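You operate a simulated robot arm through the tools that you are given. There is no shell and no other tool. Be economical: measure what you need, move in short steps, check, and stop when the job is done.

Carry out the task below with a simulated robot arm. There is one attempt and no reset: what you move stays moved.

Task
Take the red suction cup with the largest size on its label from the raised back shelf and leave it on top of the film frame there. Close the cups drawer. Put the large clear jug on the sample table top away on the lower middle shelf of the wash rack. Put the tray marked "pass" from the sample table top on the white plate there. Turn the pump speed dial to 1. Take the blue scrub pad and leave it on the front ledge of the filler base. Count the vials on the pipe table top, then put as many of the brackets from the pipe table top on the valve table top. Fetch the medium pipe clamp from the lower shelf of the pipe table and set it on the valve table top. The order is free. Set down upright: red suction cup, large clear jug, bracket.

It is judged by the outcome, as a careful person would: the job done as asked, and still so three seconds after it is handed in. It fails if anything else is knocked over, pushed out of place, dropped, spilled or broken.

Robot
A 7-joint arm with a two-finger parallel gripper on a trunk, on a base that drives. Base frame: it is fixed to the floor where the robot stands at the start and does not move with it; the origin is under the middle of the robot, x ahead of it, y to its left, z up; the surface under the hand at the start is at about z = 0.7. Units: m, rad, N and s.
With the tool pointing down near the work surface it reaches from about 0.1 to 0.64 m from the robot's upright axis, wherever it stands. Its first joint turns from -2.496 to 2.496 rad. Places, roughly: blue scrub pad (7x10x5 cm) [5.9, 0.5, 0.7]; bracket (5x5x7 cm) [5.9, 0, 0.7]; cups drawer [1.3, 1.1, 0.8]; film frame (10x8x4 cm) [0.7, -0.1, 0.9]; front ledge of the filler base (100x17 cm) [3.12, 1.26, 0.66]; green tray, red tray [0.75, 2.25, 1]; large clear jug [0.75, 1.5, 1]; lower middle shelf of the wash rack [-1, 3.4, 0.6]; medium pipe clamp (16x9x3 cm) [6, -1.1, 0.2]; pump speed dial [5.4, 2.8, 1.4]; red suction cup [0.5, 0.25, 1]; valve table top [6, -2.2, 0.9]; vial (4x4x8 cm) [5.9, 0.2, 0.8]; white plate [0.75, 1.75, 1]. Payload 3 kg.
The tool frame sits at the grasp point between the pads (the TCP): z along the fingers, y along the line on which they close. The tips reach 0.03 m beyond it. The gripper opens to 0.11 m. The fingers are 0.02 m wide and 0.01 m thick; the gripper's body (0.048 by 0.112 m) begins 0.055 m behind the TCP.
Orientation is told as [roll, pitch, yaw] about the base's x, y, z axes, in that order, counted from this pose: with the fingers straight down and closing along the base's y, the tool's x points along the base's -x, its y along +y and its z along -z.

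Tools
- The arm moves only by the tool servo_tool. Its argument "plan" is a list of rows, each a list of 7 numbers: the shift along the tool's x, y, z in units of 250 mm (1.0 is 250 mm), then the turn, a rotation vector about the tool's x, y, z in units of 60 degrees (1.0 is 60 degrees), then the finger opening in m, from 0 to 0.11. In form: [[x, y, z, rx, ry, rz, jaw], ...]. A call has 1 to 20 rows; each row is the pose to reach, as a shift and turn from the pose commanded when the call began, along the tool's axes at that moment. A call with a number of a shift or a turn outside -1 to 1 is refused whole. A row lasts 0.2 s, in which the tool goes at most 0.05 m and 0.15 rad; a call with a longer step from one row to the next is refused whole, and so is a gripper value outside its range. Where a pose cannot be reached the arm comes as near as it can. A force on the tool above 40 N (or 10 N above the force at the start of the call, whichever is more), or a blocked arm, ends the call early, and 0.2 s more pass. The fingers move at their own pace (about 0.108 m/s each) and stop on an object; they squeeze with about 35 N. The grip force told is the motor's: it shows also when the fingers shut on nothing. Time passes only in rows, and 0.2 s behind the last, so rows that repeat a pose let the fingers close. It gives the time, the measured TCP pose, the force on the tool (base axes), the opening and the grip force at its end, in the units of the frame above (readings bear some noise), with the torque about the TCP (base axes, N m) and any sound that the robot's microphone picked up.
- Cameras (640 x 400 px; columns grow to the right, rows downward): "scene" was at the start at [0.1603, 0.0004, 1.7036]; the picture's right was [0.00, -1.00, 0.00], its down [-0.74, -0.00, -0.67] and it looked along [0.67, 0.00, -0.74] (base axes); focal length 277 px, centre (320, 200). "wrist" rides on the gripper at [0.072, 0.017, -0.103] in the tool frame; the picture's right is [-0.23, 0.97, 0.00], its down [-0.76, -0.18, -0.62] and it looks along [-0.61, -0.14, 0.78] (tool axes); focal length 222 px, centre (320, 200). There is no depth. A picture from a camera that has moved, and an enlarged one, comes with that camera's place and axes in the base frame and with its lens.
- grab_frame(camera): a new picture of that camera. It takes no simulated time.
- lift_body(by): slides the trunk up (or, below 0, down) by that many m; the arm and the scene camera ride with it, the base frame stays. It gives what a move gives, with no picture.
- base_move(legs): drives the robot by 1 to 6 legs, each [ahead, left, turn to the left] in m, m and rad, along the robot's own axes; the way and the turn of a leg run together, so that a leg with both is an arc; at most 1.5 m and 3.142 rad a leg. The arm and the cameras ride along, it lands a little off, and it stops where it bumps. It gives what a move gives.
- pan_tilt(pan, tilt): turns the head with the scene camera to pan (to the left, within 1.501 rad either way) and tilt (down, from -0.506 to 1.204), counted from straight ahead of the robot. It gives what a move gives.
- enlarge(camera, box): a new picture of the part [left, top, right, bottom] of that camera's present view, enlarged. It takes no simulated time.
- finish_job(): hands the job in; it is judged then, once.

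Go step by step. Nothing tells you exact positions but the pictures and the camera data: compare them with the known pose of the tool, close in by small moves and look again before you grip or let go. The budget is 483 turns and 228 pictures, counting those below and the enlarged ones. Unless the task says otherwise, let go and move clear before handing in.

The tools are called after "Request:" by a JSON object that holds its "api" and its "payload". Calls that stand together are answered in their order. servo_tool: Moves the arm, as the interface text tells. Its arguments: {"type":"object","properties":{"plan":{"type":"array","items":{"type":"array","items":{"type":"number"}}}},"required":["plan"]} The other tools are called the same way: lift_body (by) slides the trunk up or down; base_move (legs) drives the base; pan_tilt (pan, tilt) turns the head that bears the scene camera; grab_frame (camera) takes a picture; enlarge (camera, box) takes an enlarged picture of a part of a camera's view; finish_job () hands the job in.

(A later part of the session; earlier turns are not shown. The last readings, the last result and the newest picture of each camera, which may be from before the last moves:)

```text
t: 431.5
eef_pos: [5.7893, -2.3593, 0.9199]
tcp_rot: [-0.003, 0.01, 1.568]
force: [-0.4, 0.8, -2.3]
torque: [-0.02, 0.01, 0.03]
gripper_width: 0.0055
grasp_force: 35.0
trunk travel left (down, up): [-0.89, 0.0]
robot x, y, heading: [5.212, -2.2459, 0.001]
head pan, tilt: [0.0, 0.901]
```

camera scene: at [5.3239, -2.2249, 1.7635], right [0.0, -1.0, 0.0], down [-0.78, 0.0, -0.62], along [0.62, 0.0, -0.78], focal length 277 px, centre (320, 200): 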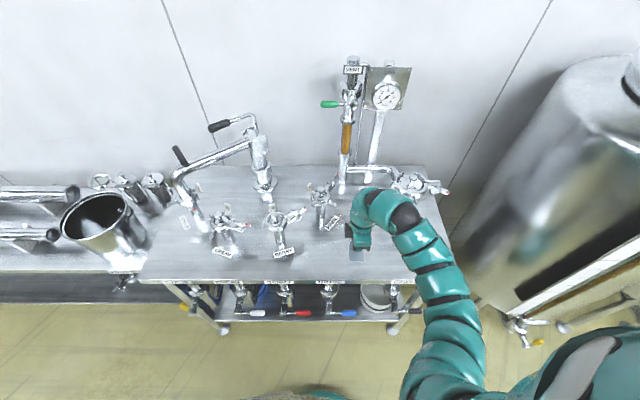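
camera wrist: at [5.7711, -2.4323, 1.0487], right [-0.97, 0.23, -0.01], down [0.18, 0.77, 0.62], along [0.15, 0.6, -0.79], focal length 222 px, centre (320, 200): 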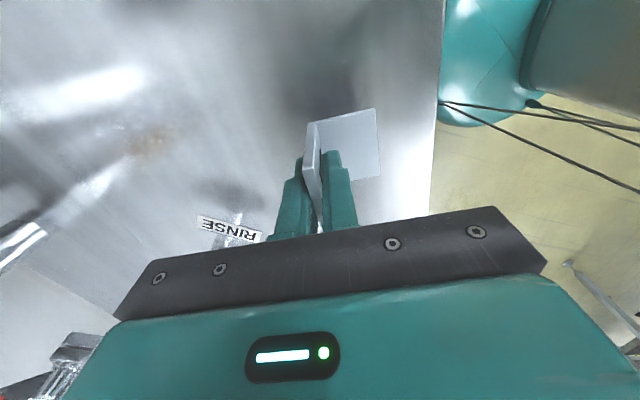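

Request:
{"api": "servo_tool", "payload": {"plan": [[0, 0, 0.008, 0, 0, 0, 0], [0, 0, 0.016, 0, 0, 0, 0]]}}

Request:
{"api": "servo_tool", "payload": {"plan": [[0, 0, 0.008, 0, 0, 0, 0], [0, 0, 0.016, 0, 0, 0, 0]]}}

Request:
{"api": "grab_frame", "payload": {"camera": "wrist"}}

```text
t: 432.1
eef_pos: [5.7895, -2.3609, 0.9157]
tcp_rot: [-0.004, 0.009, 1.571]
force: [0.2, -0.5, -0.5]
torque: [0.0, -0.02, -0.01]
gripper_width: 0.0056
grasp_force: 34.7
trunk travel left (down, up): [-0.89, 0.0]
robot x, y, heading: [5.2173, -2.2448, 0.002]
head pan, tilt: [0.0, 0.901]
```

```text
t: 432.7
eef_pos: [5.7881, -2.3609, 0.9113]
tcp_rot: [-0.005, 0.01, 1.569]
force: [0.1, -0.2, -0.7]
torque: [-0.06, -0.04, -0.02]
gripper_width: 0.0053
grasp_force: 34.6
trunk travel left (down, up): [-0.89, 0.0]
robot x, y, heading: [5.2118, -2.2419, -0.001]
head pan, tilt: [0.0, 0.901]
```

```text
102 pictures are left
camera wrist: at [5.7712, -2.4302, 1.0162], right [-0.97, 0.23, -0.01], down [0.18, 0.77, 0.62], along [0.15, 0.6, -0.79], focal length 222 px, centre (320, 200)
```

wrist: 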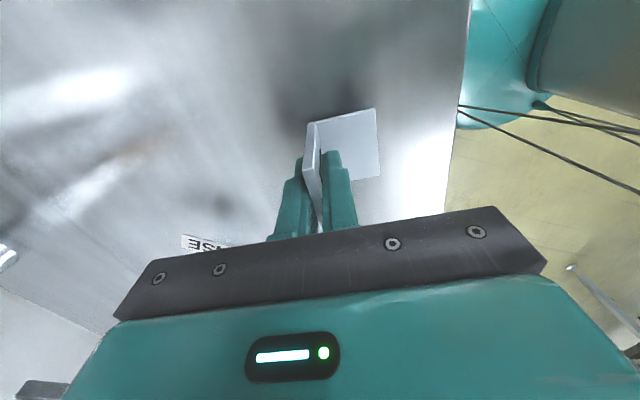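

The shadow shows it's close. Continuing to lower.

Request:
{"api": "servo_tool", "payload": {"plan": [[0, 0, 0.01, 0, 0, 0, 0], [0, 0, 0.02, 0, 0, 0, 0], [0, 0, 0.028, 0, 0, 0, 0]]}}

Request:
{"api": "servo_tool", "payload": {"plan": [[0, 0, 0.01, 0, 0, 0, 0], [0, 0, 0.016, 0, 0, 0, 0]]}}

```text
t: 433.5
eef_pos: [5.7892, -2.3596, 0.9044]
tcp_rot: [-0.005, 0.011, 1.569]
force: [0.7, -0.7, -0.6]
torque: [0.0, 0.0, -0.01]
gripper_width: 0.0056
grasp_force: 35.1
trunk travel left (down, up): [-0.89, 0.0]
robot x, y, heading: [5.2122, -2.2429, -0.002]
head pan, tilt: [0.0, 0.901]
```

```text
t: 434.1
eef_pos: [5.7897, -2.36, 0.9025]
tcp_rot: [-0.01, 0.008, 1.567]
force: [-0.8, -3.6, 38.1]
torque: [-0.06, 1.3, 0.03]
gripper_width: 0.0056
grasp_force: 35.0
trunk travel left (down, up): [-0.89, 0.0]
robot x, y, heading: [5.2091, -2.2463, 0.0]
head pan, tilt: [0.0, 0.901]
```

Contact at z ≈ 0.903. I'll ease off, release and rise.

Request:
{"api": "servo_tool", "payload": {"plan": [[0, 0, -0.011, 0, 0, 0, 0], [0, 0, -0.011, 0, 0, 0, 0.03], [0, 0, -0.011, 0, 0, 0, 0.03]]}}

Request:
{"api": "servo_tool", "payload": {"plan": [[0, 0, -0.12, 0, 0, 0, 0.03], [0, 0, -0.28, 0, 0, 0, 0.03], [0, 0, -0.44, 0, 0, 0, 0.03]]}}

Request:
{"api": "grab_frame", "payload": {"camera": "wrist"}}

```text
t: 434.9
eef_pos: [5.789, -2.361, 0.9008]
tcp_rot: [-0.004, 0.009, 1.566]
force: [0.6, 0.6, -0.4]
torque: [-0.03, -0.02, 0.01]
gripper_width: 0.0297
grasp_force: 0.1
trunk travel left (down, up): [-0.89, 0.0]
robot x, y, heading: [5.2109, -2.2412, -0.002]
head pan, tilt: [0.0, 0.901]
```

```text
t: 435.7
eef_pos: [5.7885, -2.3556, 1.0138]
tcp_rot: [-0.006, 0.009, 1.569]
force: [0.5, 0.3, 0.6]
torque: [-0.02, 0.0, -0.01]
gripper_width: 0.03
grasp_force: 0.0
trunk travel left (down, up): [-0.89, 0.0]
robot x, y, heading: [5.2116, -2.244, 0.0]
head pan, tilt: [0.0, 0.901]
```

```text
101 pictures are left
camera wrist: at [5.77, -2.4245, 1.1192], right [-0.97, 0.23, -0.01], down [0.18, 0.77, 0.62], along [0.15, 0.6, -0.79], focal length 222 px, centre (320, 200)
```

wrist: 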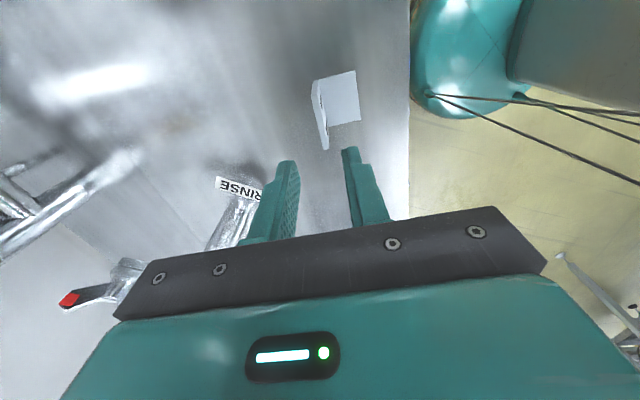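

Bracket 1 stands on the valve table. I'll go back for bracket B, outside the tray near (5.96, 0.38).

Request:
{"api": "base_move", "payload": {"legs": [[-0.35, 0, 0], [0, 1.37, 0], [0, 1.36, 0.0], [0.3, 0, 0]]}}

Request:
{"api": "grab_frame", "payload": {"camera": "scene"}}

Request:
{"api": "grab_frame", "payload": {"camera": "wrist"}}

```text
t: 452.8
eef_pos: [5.7565, 0.4286, 1.0137]
tcp_rot: [-0.003, 0.009, 1.557]
force: [0.5, 0.5, -0.2]
torque: [0.01, 0.01, -0.01]
gripper_width: 0.0303
grasp_force: 0.0
trunk travel left (down, up): [-0.89, 0.0]
robot x, y, heading: [5.1776, 0.5442, -0.011]
head pan, tilt: [0.0, 0.901]
```

```text
100 pictures are left
camera scene: at [5.3382, 0.5435, 1.7636], right [-0.01, -1.0, 0.0], down [-0.78, 0.01, -0.62], along [0.62, -0.01, -0.78], focal length 277 px, centre (320, 200)
```

scene: 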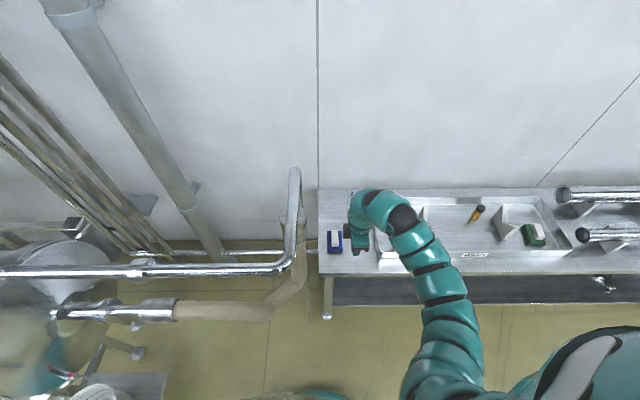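

```text
99 pictures are left
camera wrist: at [5.7372, 0.3582, 1.118], right [-0.97, 0.24, -0.01], down [0.19, 0.77, 0.62], along [0.15, 0.6, -0.79], focal length 222 px, centre (320, 200)
```

wrist: 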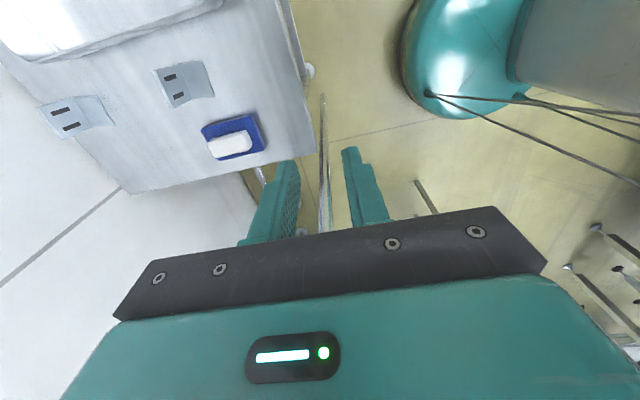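

Bracket B is near (5.95–5.97, 0.385), rotated slightly; bracket A and the blue pad are beside it. I'll move in above it.

Request:
{"api": "base_move", "payload": {"legs": [[0.2, -0.043, 0.011]]}}

Request:
{"api": "servo_tool", "payload": {"plan": [[0, 0, 0.15, 0, 0, 0.05, 0.05], [0, 0, 0.3, 0, 0, 0.1, 0.05], [0, 0, 0.45, 0, 0, 0.13, 0.05]]}}

Request:
{"api": "grab_frame", "payload": {"camera": "wrist"}}

Request:
{"api": "enlarge", "payload": {"camera": "scene", "box": [280, 190, 440, 290]}}

```text
t: 454.4
eef_pos: [5.9587, 0.3904, 1.0128]
tcp_rot: [-0.004, 0.006, 1.568]
force: [0.0, 0.4, -0.4]
torque: [0.04, 0.02, -0.02]
gripper_width: 0.03
grasp_force: 0.1
trunk travel left (down, up): [-0.89, 0.0]
robot x, y, heading: [5.3818, 0.5018, 0.003]
head pan, tilt: [0.0, 0.901]
```

```text
t: 455.2
eef_pos: [5.96, 0.3885, 0.9005]
tcp_rot: [-0.005, 0.009, 1.43]
force: [-0.2, 0.0, 0.3]
torque: [0.03, 0.03, 0.02]
gripper_width: 0.0499
grasp_force: 0.1
trunk travel left (down, up): [-0.89, 0.0]
robot x, y, heading: [5.3865, 0.5012, 0.0]
head pan, tilt: [0.0, 0.901]
```

```text
98 pictures are left
camera wrist: at [5.9325, 0.3229, 1.0056], right [-0.93, 0.36, -0.01], down [0.28, 0.74, 0.62], along [0.23, 0.57, -0.79], focal length 222 px, centre (320, 200)
```

wrist: 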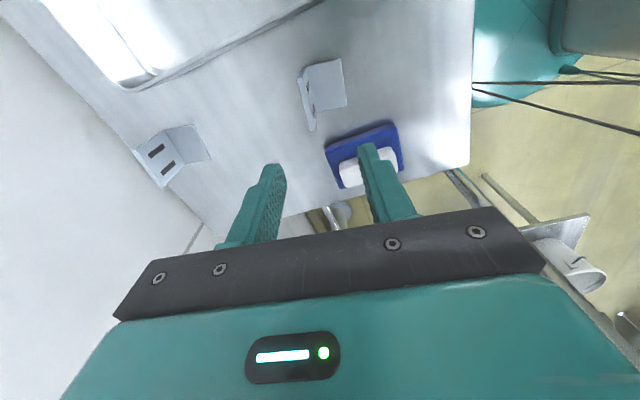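

```text
4.00 times, centred on (360, 240) of scene
camera zoom: at [5.5389, 0.5018, 1.7637], right [0.0, -1.0, 0.0], down [-0.78, 0.0, -0.62], along [0.62, 0.0, -0.78], focal length 1108 px, centre (160, 40)
```

zoom: 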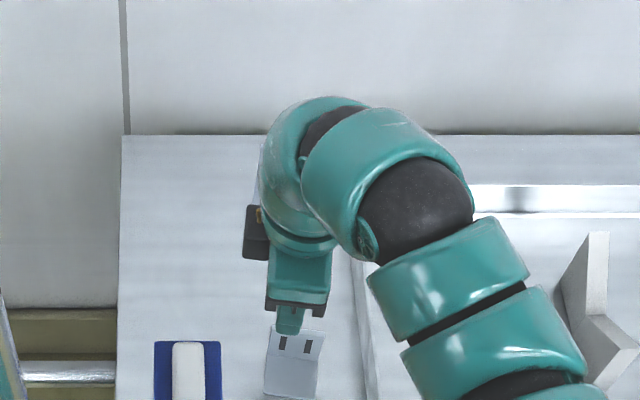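

The plate runs from (5.963, 0.351) to (5.972, 0.397). I'll align to it (yaw ≈ 1.38) and descend partway.

Request:
{"api": "servo_tool", "payload": {"plan": [[0.03, -0.02, 0.12, 0, 0, 0.024, 0.05], [0.054, -0.036, 0.26, 0, 0, 0.048, 0.05], [0.054, -0.036, 0.36, 0, 0, 0.048, 0.05]]}}

Request:
{"api": "grab_frame", "payload": {"camera": "wrist"}}

```text
t: 456.0
eef_pos: [5.9669, 0.3758, 0.8087]
tcp_rot: [-0.009, 0.008, 1.382]
force: [-0.3, 0.2, -1.0]
torque: [0.0, 0.01, -0.01]
gripper_width: 0.0502
grasp_force: 0.1
trunk travel left (down, up): [-0.89, 0.0]
robot x, y, heading: [5.3821, 0.5047, 0.005]
head pan, tilt: [0.0, 0.901]
```

```text
96 pictures are left
camera wrist: at [5.936, 0.3102, 0.9141], right [-0.91, 0.41, -0.01], down [0.31, 0.72, 0.62], along [0.26, 0.56, -0.79], focal length 222 px, centre (320, 200)
```

wrist: 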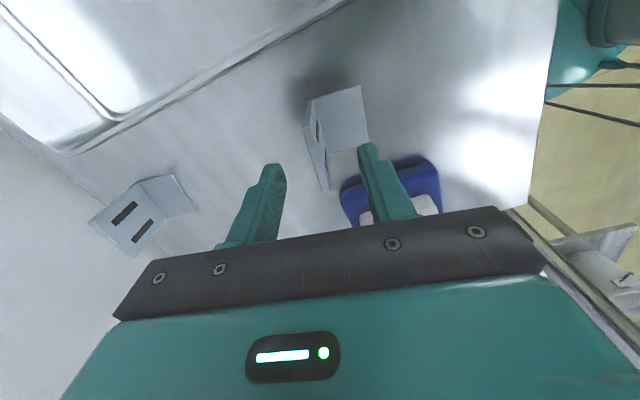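

Aligned. Descend and close.

Request:
{"api": "servo_tool", "payload": {"plan": [[0, 0, 0.1, 0, 0, 0, 0.05], [0, 0, 0.19, 0, 0, 0, 0.05], [0, 0, 0.19, 0, 0, 0, 0.03], [0, 0, 0.19, 0, 0, 0, 0.0], [0, 0, 0.19, 0, 0, 0, 0.0], [0, 0, 0.19, 0, 0, 0, 0.0]]}}

Request:
{"api": "servo_tool", "payload": {"plan": [[0, 0, -0.16, 0, 0, 0, 0], [0, 0, -0.36, 0, 0, 0, 0], [0, 0, -0.54, 0, 0, 0, 0], [0, 0, -0.72, 0, 0, 0, 0], [0, 0, -0.9, 0, 0, 0, 0], [0, 0, -0.96, 0, 0, 0, 0]]}}

Request:
{"api": "grab_frame", "payload": {"camera": "wrist"}}

```text
t: 457.4
eef_pos: [5.9674, 0.3744, 0.7629]
tcp_rot: [-0.005, 0.008, 1.384]
force: [-0.3, -0.1, -0.4]
torque: [0.06, 0.0, -0.03]
gripper_width: 0.0056
grasp_force: 35.6
trunk travel left (down, up): [-0.89, 0.0]
robot x, y, heading: [5.3819, 0.5015, 0.001]
head pan, tilt: [0.0, 0.901]
```

```text
t: 458.8
eef_pos: [5.9694, 0.3759, 1.0024]
tcp_rot: [-0.005, 0.008, 1.381]
force: [-0.6, -0.6, -1.0]
torque: [-0.01, -0.01, -0.02]
gripper_width: 0.0055
grasp_force: 35.2
trunk travel left (down, up): [-0.89, 0.0]
robot x, y, heading: [5.3834, 0.5043, 0.005]
head pan, tilt: [0.0, 0.901]
```

```text
95 pictures are left
camera wrist: at [5.9377, 0.3107, 1.1075], right [-0.91, 0.41, -0.01], down [0.32, 0.72, 0.62], along [0.26, 0.56, -0.79], focal length 222 px, centre (320, 200)
```

wrist: 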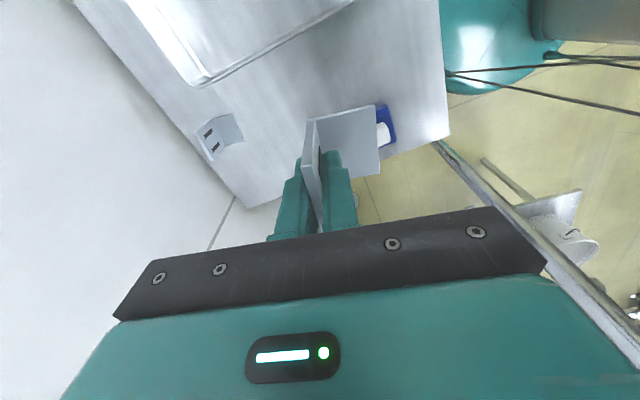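

Bracket 2 is lifted. Backing off and strafing to the valve table.

Request:
{"api": "base_move", "payload": {"legs": [[-0.45, 0, 0], [0, -1.3, 0], [0, -1.3, 0.02]]}}

Request:
{"api": "servo_tool", "payload": {"plan": [[0, 0, 0, 0, 0, -0.09, 0], [0, 0, -0.03, 0, 0, -0.18, 0]]}}

Request:
{"api": "grab_frame", "payload": {"camera": "scene"}}

```text
t: 473.7
eef_pos: [5.4711, -2.1941, 1.0026]
tcp_rot: [-0.005, 0.008, 1.375]
force: [0.6, -0.3, -1.0]
torque: [0.02, -0.01, 0.03]
gripper_width: 0.0054
grasp_force: 34.8
trunk travel left (down, up): [-0.89, 0.0]
robot x, y, heading: [4.8853, -2.0607, -0.009]
head pan, tilt: [0.0, 0.901]
```

```text
t: 474.3
eef_pos: [5.4706, -2.1924, 1.0107]
tcp_rot: [-0.003, 0.009, 1.566]
force: [0.4, 0.5, -2.2]
torque: [0.0, 0.0, -0.03]
gripper_width: 0.0054
grasp_force: 35.4
trunk travel left (down, up): [-0.89, 0.0]
robot x, y, heading: [4.888, -2.0641, -0.004]
head pan, tilt: [0.0, 0.901]
```

```text
94 pictures are left
camera scene: at [5.0415, -2.0646, 1.7637], right [-0.01, -1.0, 0.0], down [-0.78, 0.0, -0.62], along [0.62, 0.0, -0.78], focal length 277 px, centre (320, 200)
```

scene: 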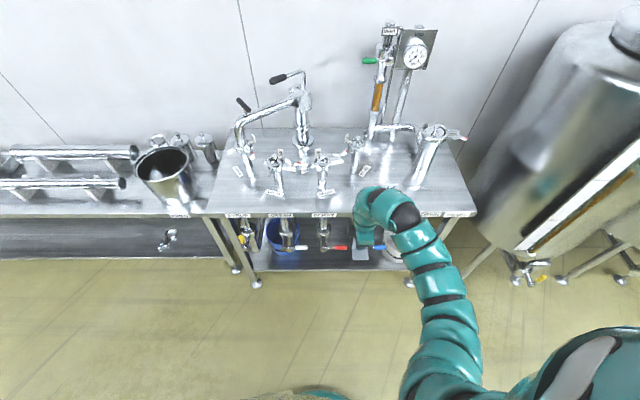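

I'll approach the second placing spot (5.79, -2.25), beside bracket 1.

Request:
{"api": "base_move", "payload": {"legs": [[0.318, -0.056, 0.0]]}}

Request:
{"api": "grab_frame", "payload": {"camera": "wrist"}}

Request:
{"api": "enlarge", "payload": {"camera": "scene", "box": [220, 160, 460, 320]}}

```text
t: 476.4
eef_pos: [5.7795, -2.2532, 1.0096]
tcp_rot: [-0.003, 0.01, 1.562]
force: [-0.1, -0.1, -1.5]
torque: [-0.03, -0.01, -0.03]
gripper_width: 0.0055
grasp_force: 34.4
trunk travel left (down, up): [-0.89, 0.0]
robot x, y, heading: [5.1938, -2.1251, -0.009]
head pan, tilt: [0.0, 0.901]
```

```text
93 pictures are left
camera wrist: at [5.7601, -2.3231, 1.1149], right [-0.97, 0.24, -0.01], down [0.18, 0.77, 0.62], along [0.15, 0.6, -0.79], focal length 222 px, centre (320, 200)
```

wrist: 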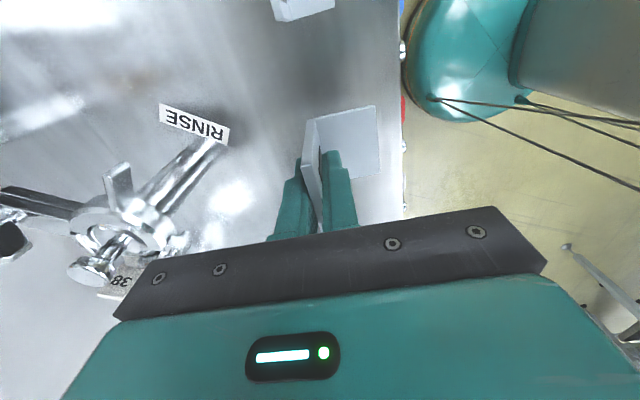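

```text
2.50 times, centred on (340, 240) of scene
camera zoom: at [5.3506, -2.1245, 1.7635], right [-0.01, -1.0, 0.0], down [-0.78, 0.01, -0.62], along [0.62, 0.0, -0.78], focal length 693 px, centre (270, 100)
```

zoom: 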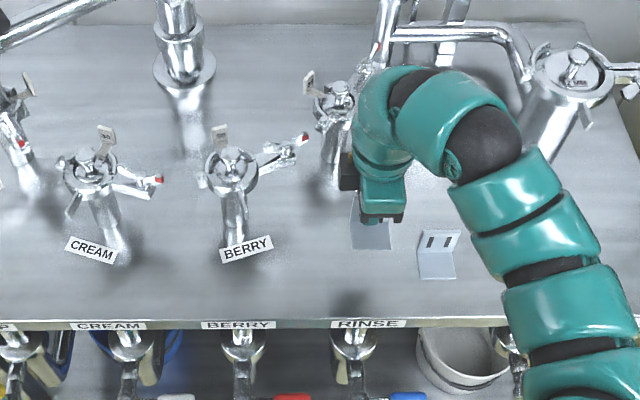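

Bracket 1 stands properly and there's clearance. Lowering bracket 2.

Request:
{"api": "servo_tool", "payload": {"plan": [[0, 0, 0.12, 0, 0, 0, 0], [0, 0, 0.24, 0, 0, 0, 0], [0, 0, 0.34, 0, 0, 0, 0], [0, 0, 0.39, 0, 0, 0, 0]]}}

Request:
{"api": "servo_tool", "payload": {"plan": [[0, 0, 0.01, 0, 0, 0, 0], [0, 0, 0.02, 0, 0, 0, 0]]}}

Request:
{"api": "servo_tool", "payload": {"plan": [[0, 0, 0.01, 0, 0, 0, 0], [0, 0, 0.016, 0, 0, 0, 0]]}}

```text
t: 477.4
eef_pos: [5.7784, -2.2543, 0.9123]
tcp_rot: [-0.003, 0.007, 1.563]
force: [0.5, 0.1, -1.4]
torque: [-0.03, 0.03, -0.03]
gripper_width: 0.0056
grasp_force: 34.9
trunk travel left (down, up): [-0.89, 0.0]
robot x, y, heading: [5.1927, -2.1206, -0.008]
head pan, tilt: [0.0, 0.901]
```

```text
t: 478.0
eef_pos: [5.7782, -2.2555, 0.9092]
tcp_rot: [-0.004, 0.009, 1.562]
force: [-0.1, -0.5, -1.9]
torque: [-0.02, 0.02, -0.01]
gripper_width: 0.0055
grasp_force: 34.8
trunk travel left (down, up): [-0.89, 0.0]
robot x, y, heading: [5.1909, -2.1268, -0.012]
head pan, tilt: [0.0, 0.901]
```

```text
t: 478.6
eef_pos: [5.7792, -2.254, 0.9039]
tcp_rot: [-0.002, 0.01, 1.562]
force: [0.4, 0.5, -1.3]
torque: [0.01, -0.02, 0.0]
gripper_width: 0.0055
grasp_force: 35.3
trunk travel left (down, up): [-0.89, 0.0]
robot x, y, heading: [5.1913, -2.1233, -0.008]
head pan, tilt: [0.0, 0.901]
```

Request:
{"api": "servo_tool", "payload": {"plan": [[0, 0, 0.008, 0, 0, 0, 0], [0, 0, 0.012, 0, 0, 0, 0]]}}

Request:
{"api": "servo_tool", "payload": {"plan": [[0, 0, 0.008, 0, 0, 0, 0], [0, 0, 0.012, 0, 0, 0, 0]]}}

```text
t: 479.2
eef_pos: [5.7791, -2.2553, 0.9036]
tcp_rot: [-0.007, 0.009, 1.563]
force: [0.6, 0.7, 12.6]
torque: [-0.02, 0.55, -0.02]
gripper_width: 0.0055
grasp_force: 34.9
trunk travel left (down, up): [-0.89, 0.0]
robot x, y, heading: [5.1908, -2.1178, -0.011]
head pan, tilt: [0.0, 0.901]
```

```text
t: 479.8
eef_pos: [5.7789, -2.2554, 0.8999]
tcp_rot: [-0.008, 0.01, 1.562]
force: [7.4, -0.4, 27.3]
torque: [0.03, 0.81, 0.05]
gripper_width: 0.0055
grasp_force: 35.1
trunk travel left (down, up): [-0.89, 0.0]
robot x, y, heading: [5.1913, -2.1217, -0.007]
head pan, tilt: [0.0, 0.901]
```

Contact. I'll ease off, release, rise and check.

Request:
{"api": "servo_tool", "payload": {"plan": [[0, 0, -0.012, 0, 0, 0, 0], [0, 0, -0.012, 0, 0, 0, 0.03], [0, 0, -0.012, 0, 0, 0, 0.03], [0, 0, -0.1, 0, 0, 0, 0.03], [0, 0, -0.24, 0, 0, 0, 0.03], [0, 0, -0.4, 0, 0, 0, 0.03], [0, 0, -0.5, 0, 0, 0, 0.03]]}}

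Request:
{"api": "base_move", "payload": {"legs": [[-0.35, 0, 0.01]]}}

Request:
{"api": "enlarge", "payload": {"camera": "scene", "box": [0, 120, 460, 320]}}

```text
t: 481.4
eef_pos: [5.7788, -2.2528, 1.0227]
tcp_rot: [-0.004, 0.01, 1.561]
force: [-0.1, 0.4, 0.7]
torque: [-0.01, -0.02, -0.01]
gripper_width: 0.0301
grasp_force: 0.0
trunk travel left (down, up): [-0.89, 0.0]
robot x, y, heading: [5.193, -2.1221, -0.011]
head pan, tilt: [0.0, 0.901]
```

```text
t: 483.7
eef_pos: [5.4232, -2.248, 1.0219]
tcp_rot: [-0.005, 0.009, 1.57]
force: [-0.8, 0.3, -0.2]
torque: [-0.04, -0.01, -0.02]
gripper_width: 0.03
grasp_force: 0.0
trunk travel left (down, up): [-0.89, 0.0]
robot x, y, heading: [4.8392, -2.1209, 0.001]
head pan, tilt: [0.0, 0.901]
```

```text
1.39 times, centred on (230, 220) of scene
camera zoom: at [4.9924, -2.1216, 1.7638], right [0.0, -1.0, 0.0], down [-0.78, 0.0, -0.62], along [0.62, 0.0, -0.78], focal length 386 px, centre (445, 172)
```

zoom: 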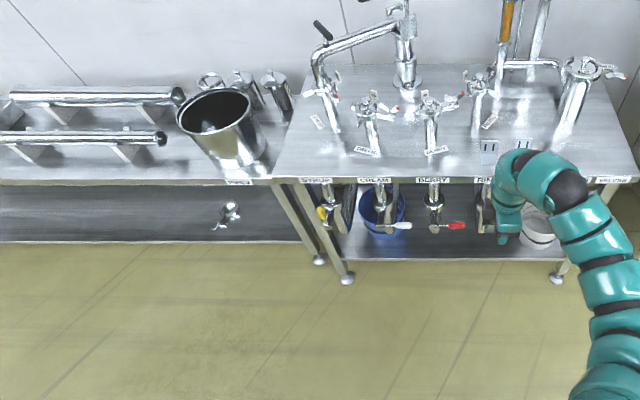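

Both brackets stand on the valve table. Now the pipe clamp: I move in front of the lower shelf, lower the trunk and look.

Request:
{"api": "base_move", "payload": {"legs": [[-0.1, 0.95, 0]]}}

Request:
{"api": "lift_body", "payload": {"by": -0.45}}

Request:
{"api": "pan_tilt", "payload": {"pan": 0.25, "tilt": 0.6}}

Request:
{"api": "grab_frame", "payload": {"camera": "scene"}}

```text
t: 488.6
eef_pos: [5.3253, -1.3177, 1.0214]
tcp_rot: [-0.004, 0.009, 1.57]
force: [-0.4, 0.7, -0.1]
torque: [-0.02, -0.02, 0.0]
gripper_width: 0.0299
grasp_force: 0.1
trunk travel left (down, up): [-0.89, 0.0]
robot x, y, heading: [4.7394, -1.1905, 0.002]
head pan, tilt: [0.0, 0.901]
```

```text
refused: -0.45 is not a number from -0.4 to 0.4
```

```text
t: 489.4
eef_pos: [5.3256, -1.3176, 1.0214]
tcp_rot: [-0.005, 0.011, 1.568]
force: [0.5, -0.5, -0.2]
torque: [0.02, 0.03, 0.02]
gripper_width: 0.0299
grasp_force: 0.1
trunk travel left (down, up): [-0.89, 0.0]
robot x, y, heading: [4.7358, -1.1937, 0.001]
head pan, tilt: [0.25, 0.6]
```

```text
90 pictures are left
camera scene: at [4.906, -1.1701, 1.7884], right [0.25, -0.97, 0.0], down [-0.55, -0.14, -0.82], along [0.8, 0.2, -0.57], focal length 277 px, centre (320, 200)
```

scene: 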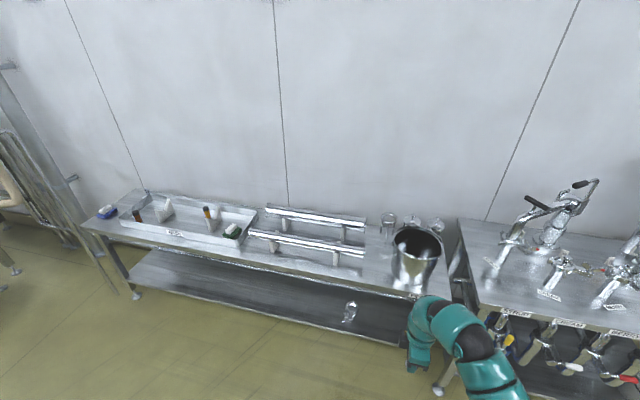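

Request:
{"api": "lift_body", "payload": {"by": -0.4}}

Request:
{"api": "lift_body", "payload": {"by": -0.2}}

Request:
{"api": "pan_tilt", "payload": {"pan": 0.35, "tilt": 0.5}}

Request:
{"api": "grab_frame", "payload": {"camera": "scene"}}

```text
t: 493.2
eef_pos: [5.3254, -1.3182, 0.6221]
tcp_rot: [-0.004, 0.006, 1.569]
force: [0.6, 0.6, -0.7]
torque: [-0.02, -0.05, -0.02]
gripper_width: 0.0299
grasp_force: 0.0
trunk travel left (down, up): [-0.49, 0.4]
robot x, y, heading: [4.7412, -1.1909, -0.003]
head pan, tilt: [0.25, 0.6]
```

```text
t: 495.4
eef_pos: [5.3265, -1.3171, 0.4218]
tcp_rot: [-0.006, 0.01, 1.569]
force: [-0.6, -0.2, -0.1]
torque: [-0.02, -0.04, -0.02]
gripper_width: 0.0301
grasp_force: 0.0
trunk travel left (down, up): [-0.29, 0.6]
robot x, y, heading: [4.7373, -1.1916, 0.003]
head pan, tilt: [0.25, 0.6]
```

```text
t: 496.1
eef_pos: [5.3257, -1.3176, 0.4226]
tcp_rot: [-0.006, 0.008, 1.568]
force: [-0.3, -1.1, -0.3]
torque: [0.0, 0.03, -0.02]
gripper_width: 0.0298
grasp_force: 0.0
trunk travel left (down, up): [-0.29, 0.6]
robot x, y, heading: [4.7369, -1.1925, 0.001]
head pan, tilt: [0.351, 0.499]
```

```text
89 pictures are left
camera scene: at [4.9057, -1.1605, 1.1975], right [0.34, -0.94, 0.0], down [-0.45, -0.16, -0.88], along [0.82, 0.3, -0.48], focal length 277 px, centre (320, 200)
```

scene: 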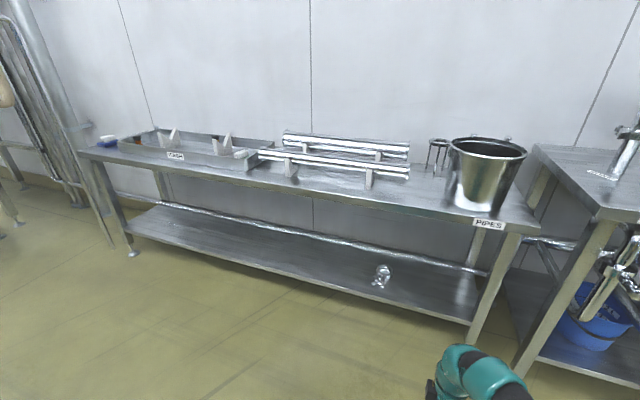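

Only one clamp is on the lower shelf. I'll zoom in on it.

Request:
{"api": "enlarge", "payload": {"camera": "scene", "box": [330, 240, 450, 320]}}

```text
5.00 times, centred on (390, 280) of scene
camera zoom: at [4.9057, -1.1605, 1.1975], right [0.34, -0.94, 0.0], down [-0.45, -0.16, -0.88], along [0.82, 0.3, -0.48], focal length 1386 px, centre (-30, -200)
```

zoom: 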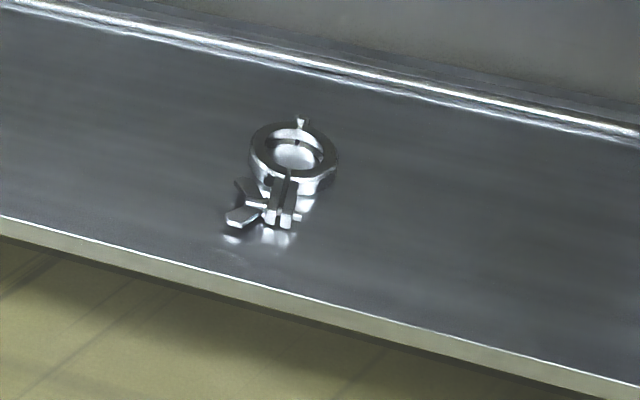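

It's a ring clamp with a wing nut, its ring centre near (6.0, -1.105) and 9 cm wide, which I can straddle. I'll turn the jaw to close along y and tilt the tool forward.

Request:
{"api": "servo_tool", "payload": {"plan": [[0, 0, 0, 0, 0, 0.14, 0.06], [0, 0, 0, 0, 0, 0.28, 0.06], [0, 0, 0, 0, 0, 0.42, 0.06], [0, 0, 0, 0, 0, 0.56, 0.06], [0, 0, 0, 0, 0, 0.7, 0.06], [0, 0, 0, 0, 0, 0.84, 0.06], [0, 0, 0, 0, 0, 0.98, 0.06]]}}

Request:
{"api": "servo_tool", "payload": {"plan": [[0, 0, 0, 0, 0, 0.14, 0.08], [0, 0, 0, 0, 0, 0.28, 0.08], [0, 0, 0, 0, 0, 0.42, 0.08], [0, 0, 0, 0, 0, 0.52, 0.08]]}}

Request:
{"api": "servo_tool", "payload": {"plan": [[0, 0.1, -0.05, 0, -0.13, 0, 0.08], [0, 0.2, -0.1, 0, -0.26, 0, 0.08], [0, 0.3, -0.15, 0, -0.39, 0, 0.08], [0, 0.4, -0.2, 0, -0.52, 0, 0.08], [0, 0.4, -0.2, 0, -0.65, 0, 0.08], [0, 0.4, -0.2, 0, -0.75, 0, 0.08], [0, 0.4, -0.2, 0, -0.81, 0, 0.08], [0, 0.4, -0.2, 0, -0.81, 0, 0.08]]}}

```text
t: 497.7
eef_pos: [5.325, -1.3166, 0.4222]
tcp_rot: [-0.01, 0.002, 0.541]
force: [-0.8, 0.7, 0.3]
torque: [-0.03, 0.0, 0.01]
gripper_width: 0.06
grasp_force: 0.0
trunk travel left (down, up): [-0.29, 0.6]
robot x, y, heading: [4.739, -1.189, -0.0]
head pan, tilt: [0.351, 0.499]
```

```text
t: 498.7
eef_pos: [5.3248, -1.318, 0.4216]
tcp_rot: [-0.008, -0.005, -0.004]
force: [0.1, -0.5, 0.1]
torque: [0.0, -0.02, -0.02]
gripper_width: 0.0799
grasp_force: 0.0
trunk travel left (down, up): [-0.29, 0.6]
robot x, y, heading: [4.7404, -1.1898, 0.0]
head pan, tilt: [0.351, 0.499]
```

```text
t: 500.5
eef_pos: [5.3245, -1.2159, 0.4709]
tcp_rot: [-0.015, -0.854, 0.008]
force: [1.2, -0.1, -0.1]
torque: [0.01, 0.0, -0.02]
gripper_width: 0.0799
grasp_force: 0.1
trunk travel left (down, up): [-0.29, 0.6]
robot x, y, heading: [4.7344, -1.194, -0.0]
head pan, tilt: [0.351, 0.499]
```

The tool is tilted. I'll lower the trunk and drive toward the shelf.

Request:
{"api": "lift_body", "payload": {"by": -0.12}}

Request:
{"api": "base_move", "payload": {"legs": [[0.42, 0.11, 0]]}}

Request:
{"api": "pan_tilt", "payload": {"pan": 0.0, "tilt": 0.6}}

Request:
{"api": "grab_frame", "payload": {"camera": "wrist"}}

Request:
{"api": "grab_frame", "payload": {"camera": "scene"}}

```text
t: 502.0
eef_pos: [5.3249, -1.2158, 0.3513]
tcp_rot: [-0.016, -0.853, 0.009]
force: [0.3, 0.0, -0.3]
torque: [0.02, -0.01, -0.03]
gripper_width: 0.0799
grasp_force: 0.3
trunk travel left (down, up): [-0.17, 0.72]
robot x, y, heading: [4.7411, -1.1928, -0.002]
head pan, tilt: [0.351, 0.499]
```

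```text
t: 504.6
eef_pos: [5.7532, -1.1143, 0.3519]
tcp_rot: [-0.013, -0.854, 0.003]
force: [-0.2, 1.0, 0.1]
torque: [-0.01, 0.01, -0.02]
gripper_width: 0.0801
grasp_force: 0.1
trunk travel left (down, up): [-0.17, 0.72]
robot x, y, heading: [5.1654, -1.0815, -0.009]
head pan, tilt: [0.351, 0.499]
```

```text
t: 505.5
eef_pos: [5.7544, -1.1145, 0.35]
tcp_rot: [-0.014, -0.851, -0.003]
force: [-0.4, 0.5, 0.5]
torque: [-0.01, 0.02, 0.0]
gripper_width: 0.08
grasp_force: 0.0
trunk travel left (down, up): [-0.17, 0.72]
robot x, y, heading: [5.1695, -1.0839, -0.009]
head pan, tilt: [0.0, 0.6]
```

```text
87 pictures are left
camera wrist: at [5.6288, -1.0947, 0.3644], right [0.16, 0.97, 0.16], down [0.03, -0.17, 0.99], along [0.99, -0.15, -0.06], focal length 222 px, centre (320, 200)
```

wrist: 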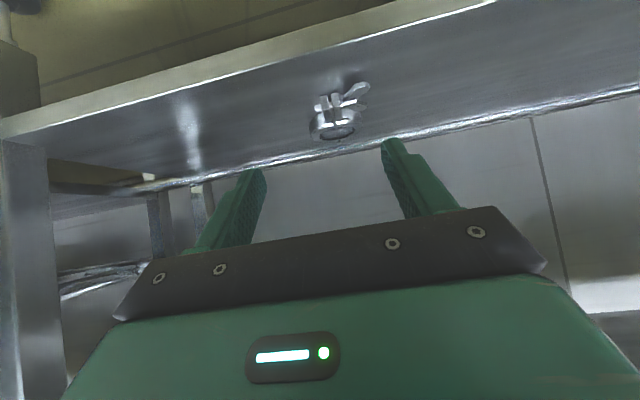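

```text
86 pictures are left
camera scene: at [5.3388, -1.0866, 1.0685], right [-0.01, -1.0, 0.0], down [-0.56, 0.01, -0.83], along [0.83, -0.01, -0.56], focal length 277 px, centre (320, 200)
```

scene: 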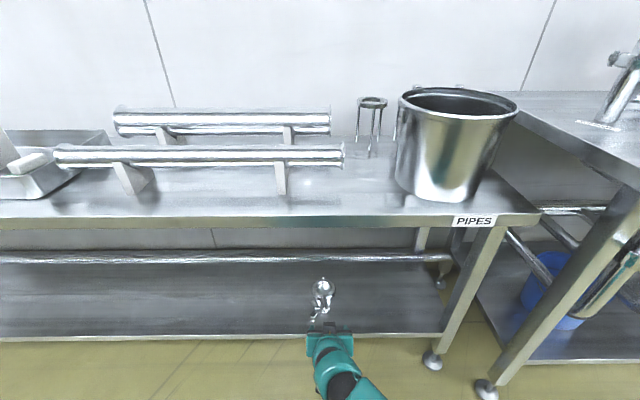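

The ring's top is at about (5.983, -1.103, 0.232). I'll open wide, move the base slightly closer and go to a pre-grasp along the tool axis.

Request:
{"api": "base_move", "payload": {"legs": [[0.1, 0.0, 0.005]]}}

Request:
{"api": "servo_tool", "payload": {"plan": [[0.0, 0.03, 0.05, 0, 0, 0, 0.105], [0.0, 0.04, 0.1, 0, 0, 0, 0.105], [0.0, 0.04, 0.1, 0, 0, 0, 0.105]]}}

Request:
{"api": "grab_frame", "payload": {"camera": "wrist"}}

Request:
{"api": "enlarge", "payload": {"camera": "scene", "box": [240, 240, 400, 380]}}

```text
t: 506.6
eef_pos: [5.857, -1.1138, 0.3496]
tcp_rot: [-0.014, -0.852, 0.002]
force: [0.4, 0.3, 0.9]
torque: [0.01, 0.01, 0.01]
gripper_width: 0.0801
grasp_force: 0.1
trunk travel left (down, up): [-0.17, 0.72]
robot x, y, heading: [5.2706, -1.0872, -0.007]
head pan, tilt: [0.0, 0.6]
```

```text
t: 507.4
eef_pos: [5.8745, -1.102, 0.3338]
tcp_rot: [-0.014, -0.854, 0.003]
force: [-0.4, -0.4, -0.7]
torque: [-0.02, -0.01, 0.0]
gripper_width: 0.1051
grasp_force: 0.0
trunk travel left (down, up): [-0.17, 0.72]
robot x, y, heading: [5.2683, -1.0871, -0.006]
head pan, tilt: [0.0, 0.6]
```

```text
85 pictures are left
camera wrist: at [5.7494, -1.0832, 0.3477], right [0.16, 0.97, 0.16], down [0.03, -0.17, 0.99], along [0.99, -0.15, -0.06], focal length 222 px, centre (320, 200)
```

wrist: 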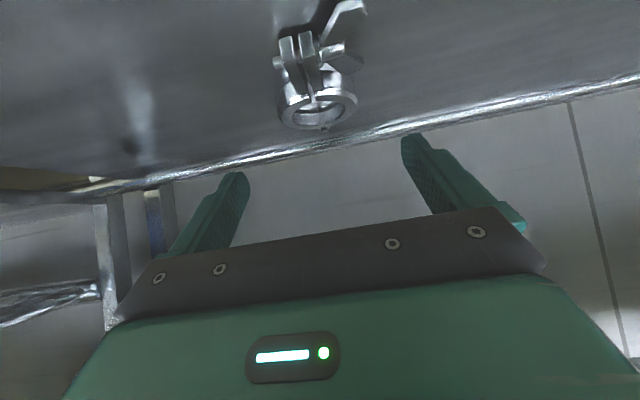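

```text
2.86 times, centred on (320, 310) of scene
camera zoom: at [5.4411, -1.0868, 1.0685], right [-0.01, -1.0, 0.0], down [-0.56, 0.0, -0.83], along [0.83, -0.01, -0.56], focal length 792 px, centre (320, -114)
```

zoom: 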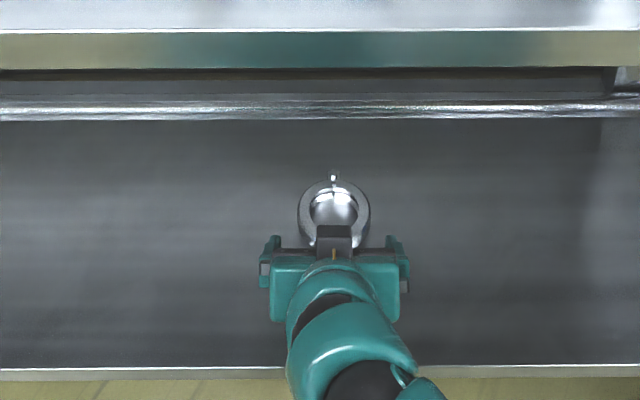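

Aligned: the ring is centred and fits the opening. I'll advance along the tool axis in steps.

Request:
{"api": "servo_tool", "payload": {"plan": [[0.004, -0.004, 0.12, 0, 0, 0, 0.105], [0.008, -0.008, 0.24, 0, 0, 0, 0.105], [0.012, -0.008, 0.36, 0, 0, 0, 0.105], [0.015, -0.008, 0.44, 0, 0, 0, 0.105]]}}

Request:
{"api": "grab_frame", "payload": {"camera": "wrist"}}

```text
t: 508.4
eef_pos: [5.9591, -1.1044, 0.2584]
tcp_rot: [-0.013, -0.852, 0.002]
force: [0.6, 0.2, 0.6]
torque: [-0.01, 0.01, 0.05]
gripper_width: 0.1051
grasp_force: 0.0
trunk travel left (down, up): [-0.17, 0.72]
robot x, y, heading: [5.2707, -1.0851, -0.006]
head pan, tilt: [0.0, 0.6]
```

```text
83 pictures are left
camera wrist: at [5.8327, -1.0858, 0.272], right [0.16, 0.97, 0.16], down [0.03, -0.17, 0.99], along [0.99, -0.15, -0.06], focal length 222 px, centre (320, 200)
```

wrist: 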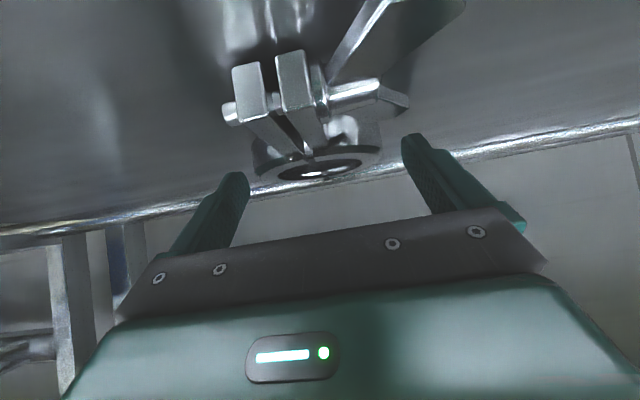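

Still clear. I'll go the final 3 cm and close.

Request:
{"api": "servo_tool", "payload": {"plan": [[0, 0, 0.06, 0, 0, 0, 0.105], [0.002, 0, 0.12, 0, 0, 0, 0.105], [0.002, 0, 0.12, 0, 0, 0, 0.09], [0.002, 0, 0.12, 0, 0, 0, 0.07], [0.002, 0, 0.12, 0, 0, 0, 0.06], [0.002, 0, 0.12, 0, 0, 0, 0.06]]}}

Request:
{"api": "grab_frame", "payload": {"camera": "wrist"}}

```text
t: 509.1
eef_pos: [5.9811, -1.0991, 0.2463]
tcp_rot: [-0.001, -0.868, -0.001]
force: [-11.7, 1.9, 22.9]
torque: [-0.14, -0.01, -0.35]
gripper_width: 0.0899
grasp_force: 0.0
trunk travel left (down, up): [-0.17, 0.72]
robot x, y, heading: [5.2726, -1.0908, -0.001]
head pan, tilt: [0.0, 0.6]
stopped in row 3: the force on the tool passed its limit at 86 N (the readings are from after the stop); the commanded pose is now the measured one
```

```text
82 pictures are left
camera wrist: at [5.8554, -1.081, 0.2596], right [0.15, 0.97, 0.17], down [0.02, -0.18, 0.98], along [0.99, -0.14, -0.04], focal length 222 px, centre (320, 200)
```

wrist: 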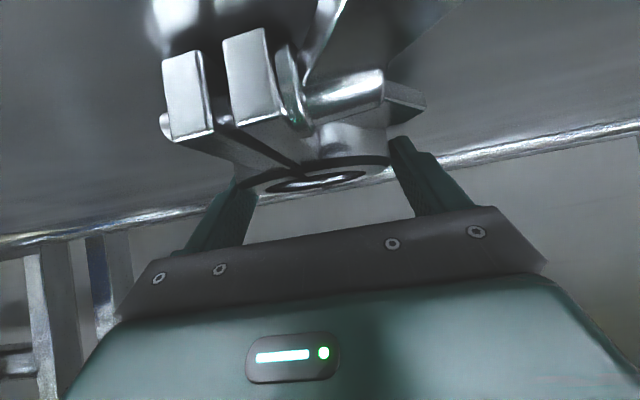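

The palm likely touched the clamp's lugs, but the ring is already between the fingers. I'll back off a few millimetres and close.

Request:
{"api": "servo_tool", "payload": {"plan": [[0, 0, -0.02, 0, 0, 0, 0.09], [0, 0, -0.024, 0, 0, 0, 0.08], [0, 0, -0.024, 0, 0, 0, 0.07], [0, 0, -0.024, 0, 0, 0, 0.06], [0, 0, -0.024, 0, 0, 0, 0.06]]}}

Request:
{"api": "grab_frame", "payload": {"camera": "wrist"}}

```text
t: 510.3
eef_pos: [5.9769, -1.1006, 0.2464]
tcp_rot: [-0.002, -0.859, 0.0]
force: [2.6, -1.2, 6.0]
torque: [0.28, -0.27, -0.14]
gripper_width: 0.0852
grasp_force: 35.2
trunk travel left (down, up): [-0.17, 0.72]
robot x, y, heading: [5.2723, -1.0885, -0.008]
head pan, tilt: [0.0, 0.6]
```

```text
81 pictures are left
camera wrist: at [5.8501, -1.0815, 0.2607], right [0.15, 0.97, 0.17], down [0.02, -0.18, 0.98], along [0.99, -0.14, -0.05], focal length 222 px, centre (320, 200)
```

wrist: 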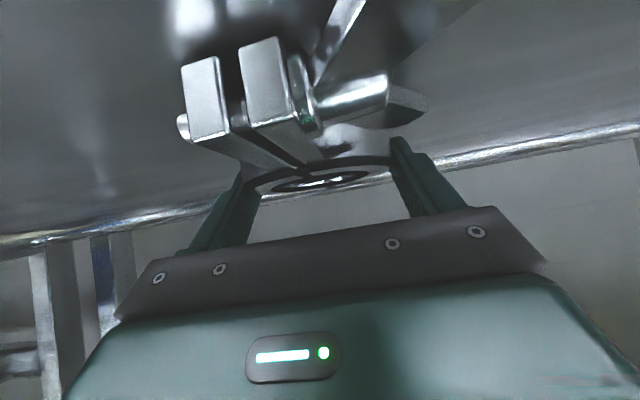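

The ring is gripped at 85 mm. Lifting gently.

Request:
{"api": "servo_tool", "payload": {"plan": [[-0.03, 0, -0.026, 0, 0, 0, 0.06], [-0.06, 0, -0.053, 0, 0, 0, 0.06], [-0.12, 0, -0.105, 0, 0, 0, 0.06], [-0.18, 0, -0.158, 0, 0, 0, 0.06], [-0.18, 0, -0.158, 0, 0, 0, 0.06]]}}

Request:
{"api": "grab_frame", "payload": {"camera": "wrist"}}

Request:
{"api": "enlarge", "payload": {"camera": "scene", "box": [240, 220, 400, 340]}}

```text
t: 511.5
eef_pos: [5.9746, -1.0999, 0.3065]
tcp_rot: [-0.003, -0.859, 0.0]
force: [-0.1, -0.7, -2.9]
torque: [0.01, -0.03, -0.02]
gripper_width: 0.0852
grasp_force: 35.3
trunk travel left (down, up): [-0.17, 0.72]
robot x, y, heading: [5.2715, -1.0847, -0.002]
head pan, tilt: [0.0, 0.6]
```

```text
80 pictures are left
camera wrist: at [5.849, -1.0823, 0.3194], right [0.15, 0.97, 0.17], down [0.03, -0.18, 0.98], along [0.99, -0.14, -0.05], focal length 222 px, centre (320, 200)
```

wrist: 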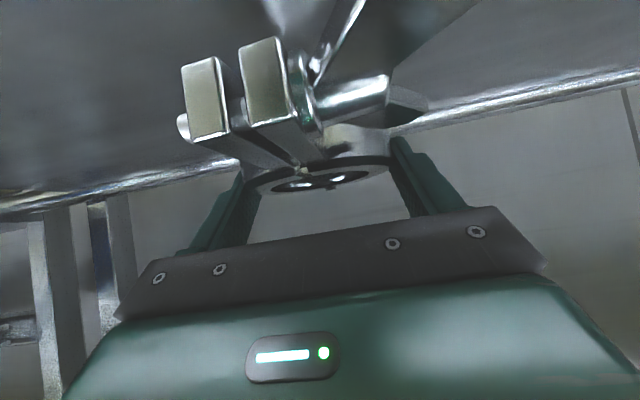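

```text
3.33 times, centred on (320, 280) of scene
camera zoom: at [5.4405, -1.0868, 1.0684], right [-0.01, -1.0, 0.0], down [-0.57, 0.0, -0.82], along [0.82, 0.0, -0.57], focal length 924 px, centre (320, -67)
```

zoom: 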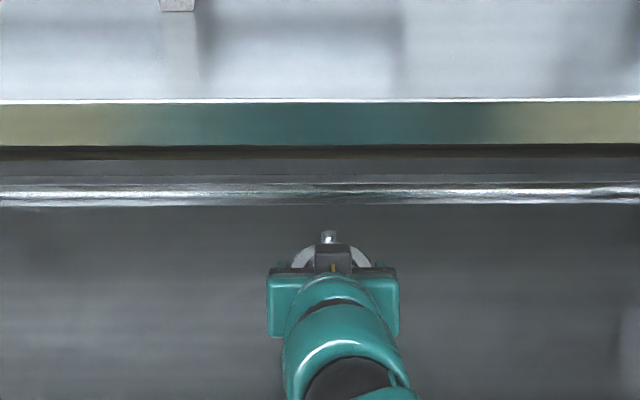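

The clamp is lifted. I'll back out, raise the trunk and go to the valve table's left-front area, which is free in front of the SYRUP valve.

Request:
{"api": "base_move", "payload": {"legs": [[-0.5, 0, 0]]}}

Request:
{"api": "lift_body", "payload": {"by": 0.4}}

Request:
{"api": "lift_body", "payload": {"by": 0.32}}

Request:
{"api": "base_move", "payload": {"legs": [[0, -0.6, 0]]}}

Request:
{"api": "pan_tilt", "payload": {"pan": 0.0, "tilt": 0.8}}

Request:
{"api": "grab_frame", "payload": {"camera": "scene"}}

```text
t: 514.5
eef_pos: [5.4709, -1.0989, 0.306]
tcp_rot: [-0.001, -0.86, -0.001]
force: [-0.7, -0.2, -3.5]
torque: [0.02, -0.03, -0.01]
gripper_width: 0.0855
grasp_force: 34.9
trunk travel left (down, up): [-0.17, 0.72]
robot x, y, heading: [4.7695, -1.0811, -0.003]
head pan, tilt: [0.0, 0.6]
```

```text
t: 518.3
eef_pos: [5.4707, -1.0989, 0.7056]
tcp_rot: [-0.004, -0.86, -0.003]
force: [0.7, 0.1, -2.3]
torque: [0.0, -0.01, -0.03]
gripper_width: 0.0852
grasp_force: 35.1
trunk travel left (down, up): [-0.57, 0.32]
robot x, y, heading: [4.7697, -1.081, -0.005]
head pan, tilt: [0.0, 0.6]
```

```text
t: 521.5
eef_pos: [5.4704, -1.0985, 1.0244]
tcp_rot: [-0.001, -0.859, 0.0]
force: [-0.6, 0.0, -3.5]
torque: [-0.02, -0.01, -0.03]
gripper_width: 0.085
grasp_force: 35.0
trunk travel left (down, up): [-0.89, 0.0]
robot x, y, heading: [4.7662, -1.0858, -0.009]
head pan, tilt: [0.0, 0.6]
```

```text
t: 524.8
eef_pos: [5.4649, -1.6963, 1.0263]
tcp_rot: [-0.003, -0.859, -0.005]
force: [-0.6, -0.9, -2.7]
torque: [0.02, -0.03, 0.0]
gripper_width: 0.0851
grasp_force: 34.7
trunk travel left (down, up): [-0.89, 0.0]
robot x, y, heading: [4.7592, -1.676, -0.007]
head pan, tilt: [0.0, 0.6]
```

```text
t: 525.6
eef_pos: [5.4651, -1.6966, 1.0266]
tcp_rot: [-0.002, -0.858, -0.003]
force: [-0.4, -0.5, -2.1]
torque: [-0.02, -0.02, -0.03]
gripper_width: 0.0852
grasp_force: 35.2
trunk travel left (down, up): [-0.89, 0.0]
robot x, y, heading: [4.7628, -1.6812, -0.006]
head pan, tilt: [0.0, 0.799]
```

```text
78 pictures are left
camera scene: at [4.9234, -1.6795, 1.7716], right [-0.01, -1.0, 0.0], down [-0.72, 0.01, -0.7], along [0.7, -0.01, -0.72], focal length 277 px, centre (320, 200)
```

scene: 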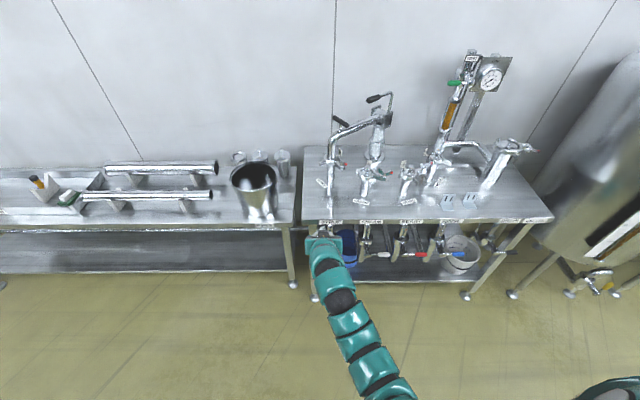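

Request:
{"api": "enlarge", "payload": {"camera": "scene", "box": [270, 120, 430, 250]}}

```text
3.08 times, centred on (350, 185) of scene
camera zoom: at [4.9234, -1.6795, 1.7716], right [-0.01, -1.0, 0.0], down [-0.72, 0.01, -0.7], along [0.7, -0.01, -0.72], focal length 853 px, centre (228, 246)
```

zoom: 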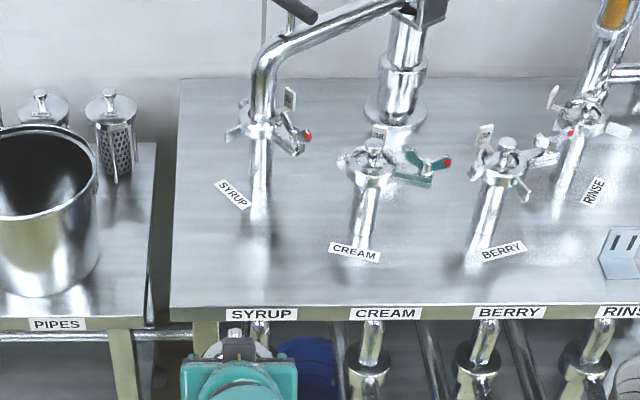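

The free area in front of and left of the SYRUP valve is confirmed (left edge y = -1.61, stem at (5.886, -1.739)). I'll lower to just above table height, then drive in to (5.798, -1.70).

Request:
{"api": "lift_body", "payload": {"by": -0.085}}

Request:
{"api": "base_move", "payload": {"legs": [[0.333, -0.002, 0.005]]}}

Request:
{"api": "grab_frame", "payload": {"camera": "wrist"}}

Request:
{"api": "enlarge", "payload": {"camera": "scene", "box": [240, 140, 420, 290]}}

```text
t: 526.8
eef_pos: [5.466, -1.6955, 0.9419]
tcp_rot: [-0.001, -0.862, -0.004]
force: [0.5, -0.3, -2.9]
torque: [-0.01, 0.0, 0.01]
gripper_width: 0.085
grasp_force: 34.7
trunk travel left (down, up): [-0.805, 0.085]
robot x, y, heading: [4.7632, -1.6748, -0.008]
head pan, tilt: [0.0, 0.799]
```

```text
t: 529.0
eef_pos: [5.8, -1.6919, 0.9406]
tcp_rot: [0.0, -0.858, 0.008]
force: [0.7, -0.3, -3.5]
torque: [-0.06, -0.01, 0.01]
gripper_width: 0.0851
grasp_force: 35.0
trunk travel left (down, up): [-0.805, 0.085]
robot x, y, heading: [5.0955, -1.683, 0.003]
head pan, tilt: [0.0, 0.799]
```

```text
76 pictures are left
camera wrist: at [5.6733, -1.6732, 0.9539], right [0.14, 0.97, 0.17], down [0.03, -0.18, 0.98], along [0.99, -0.14, -0.05], focal length 222 px, centre (320, 200)
```

wrist: 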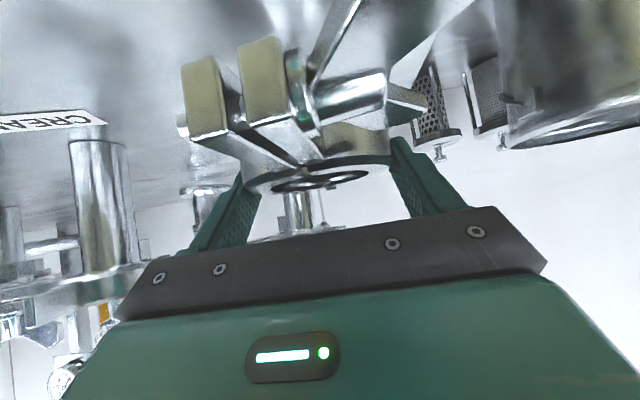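

```text
2.67 times, centred on (330, 215) of scene
camera zoom: at [5.2578, -1.681, 1.6864], right [0.0, -1.0, 0.0], down [-0.72, 0.0, -0.7], along [0.7, 0.0, -0.72], focal length 739 px, centre (293, 160)
```

zoom: 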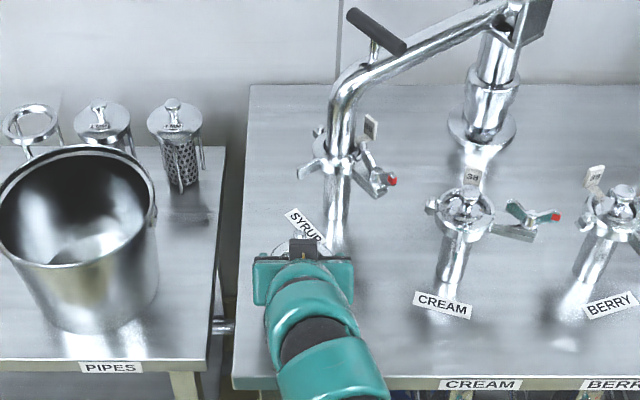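

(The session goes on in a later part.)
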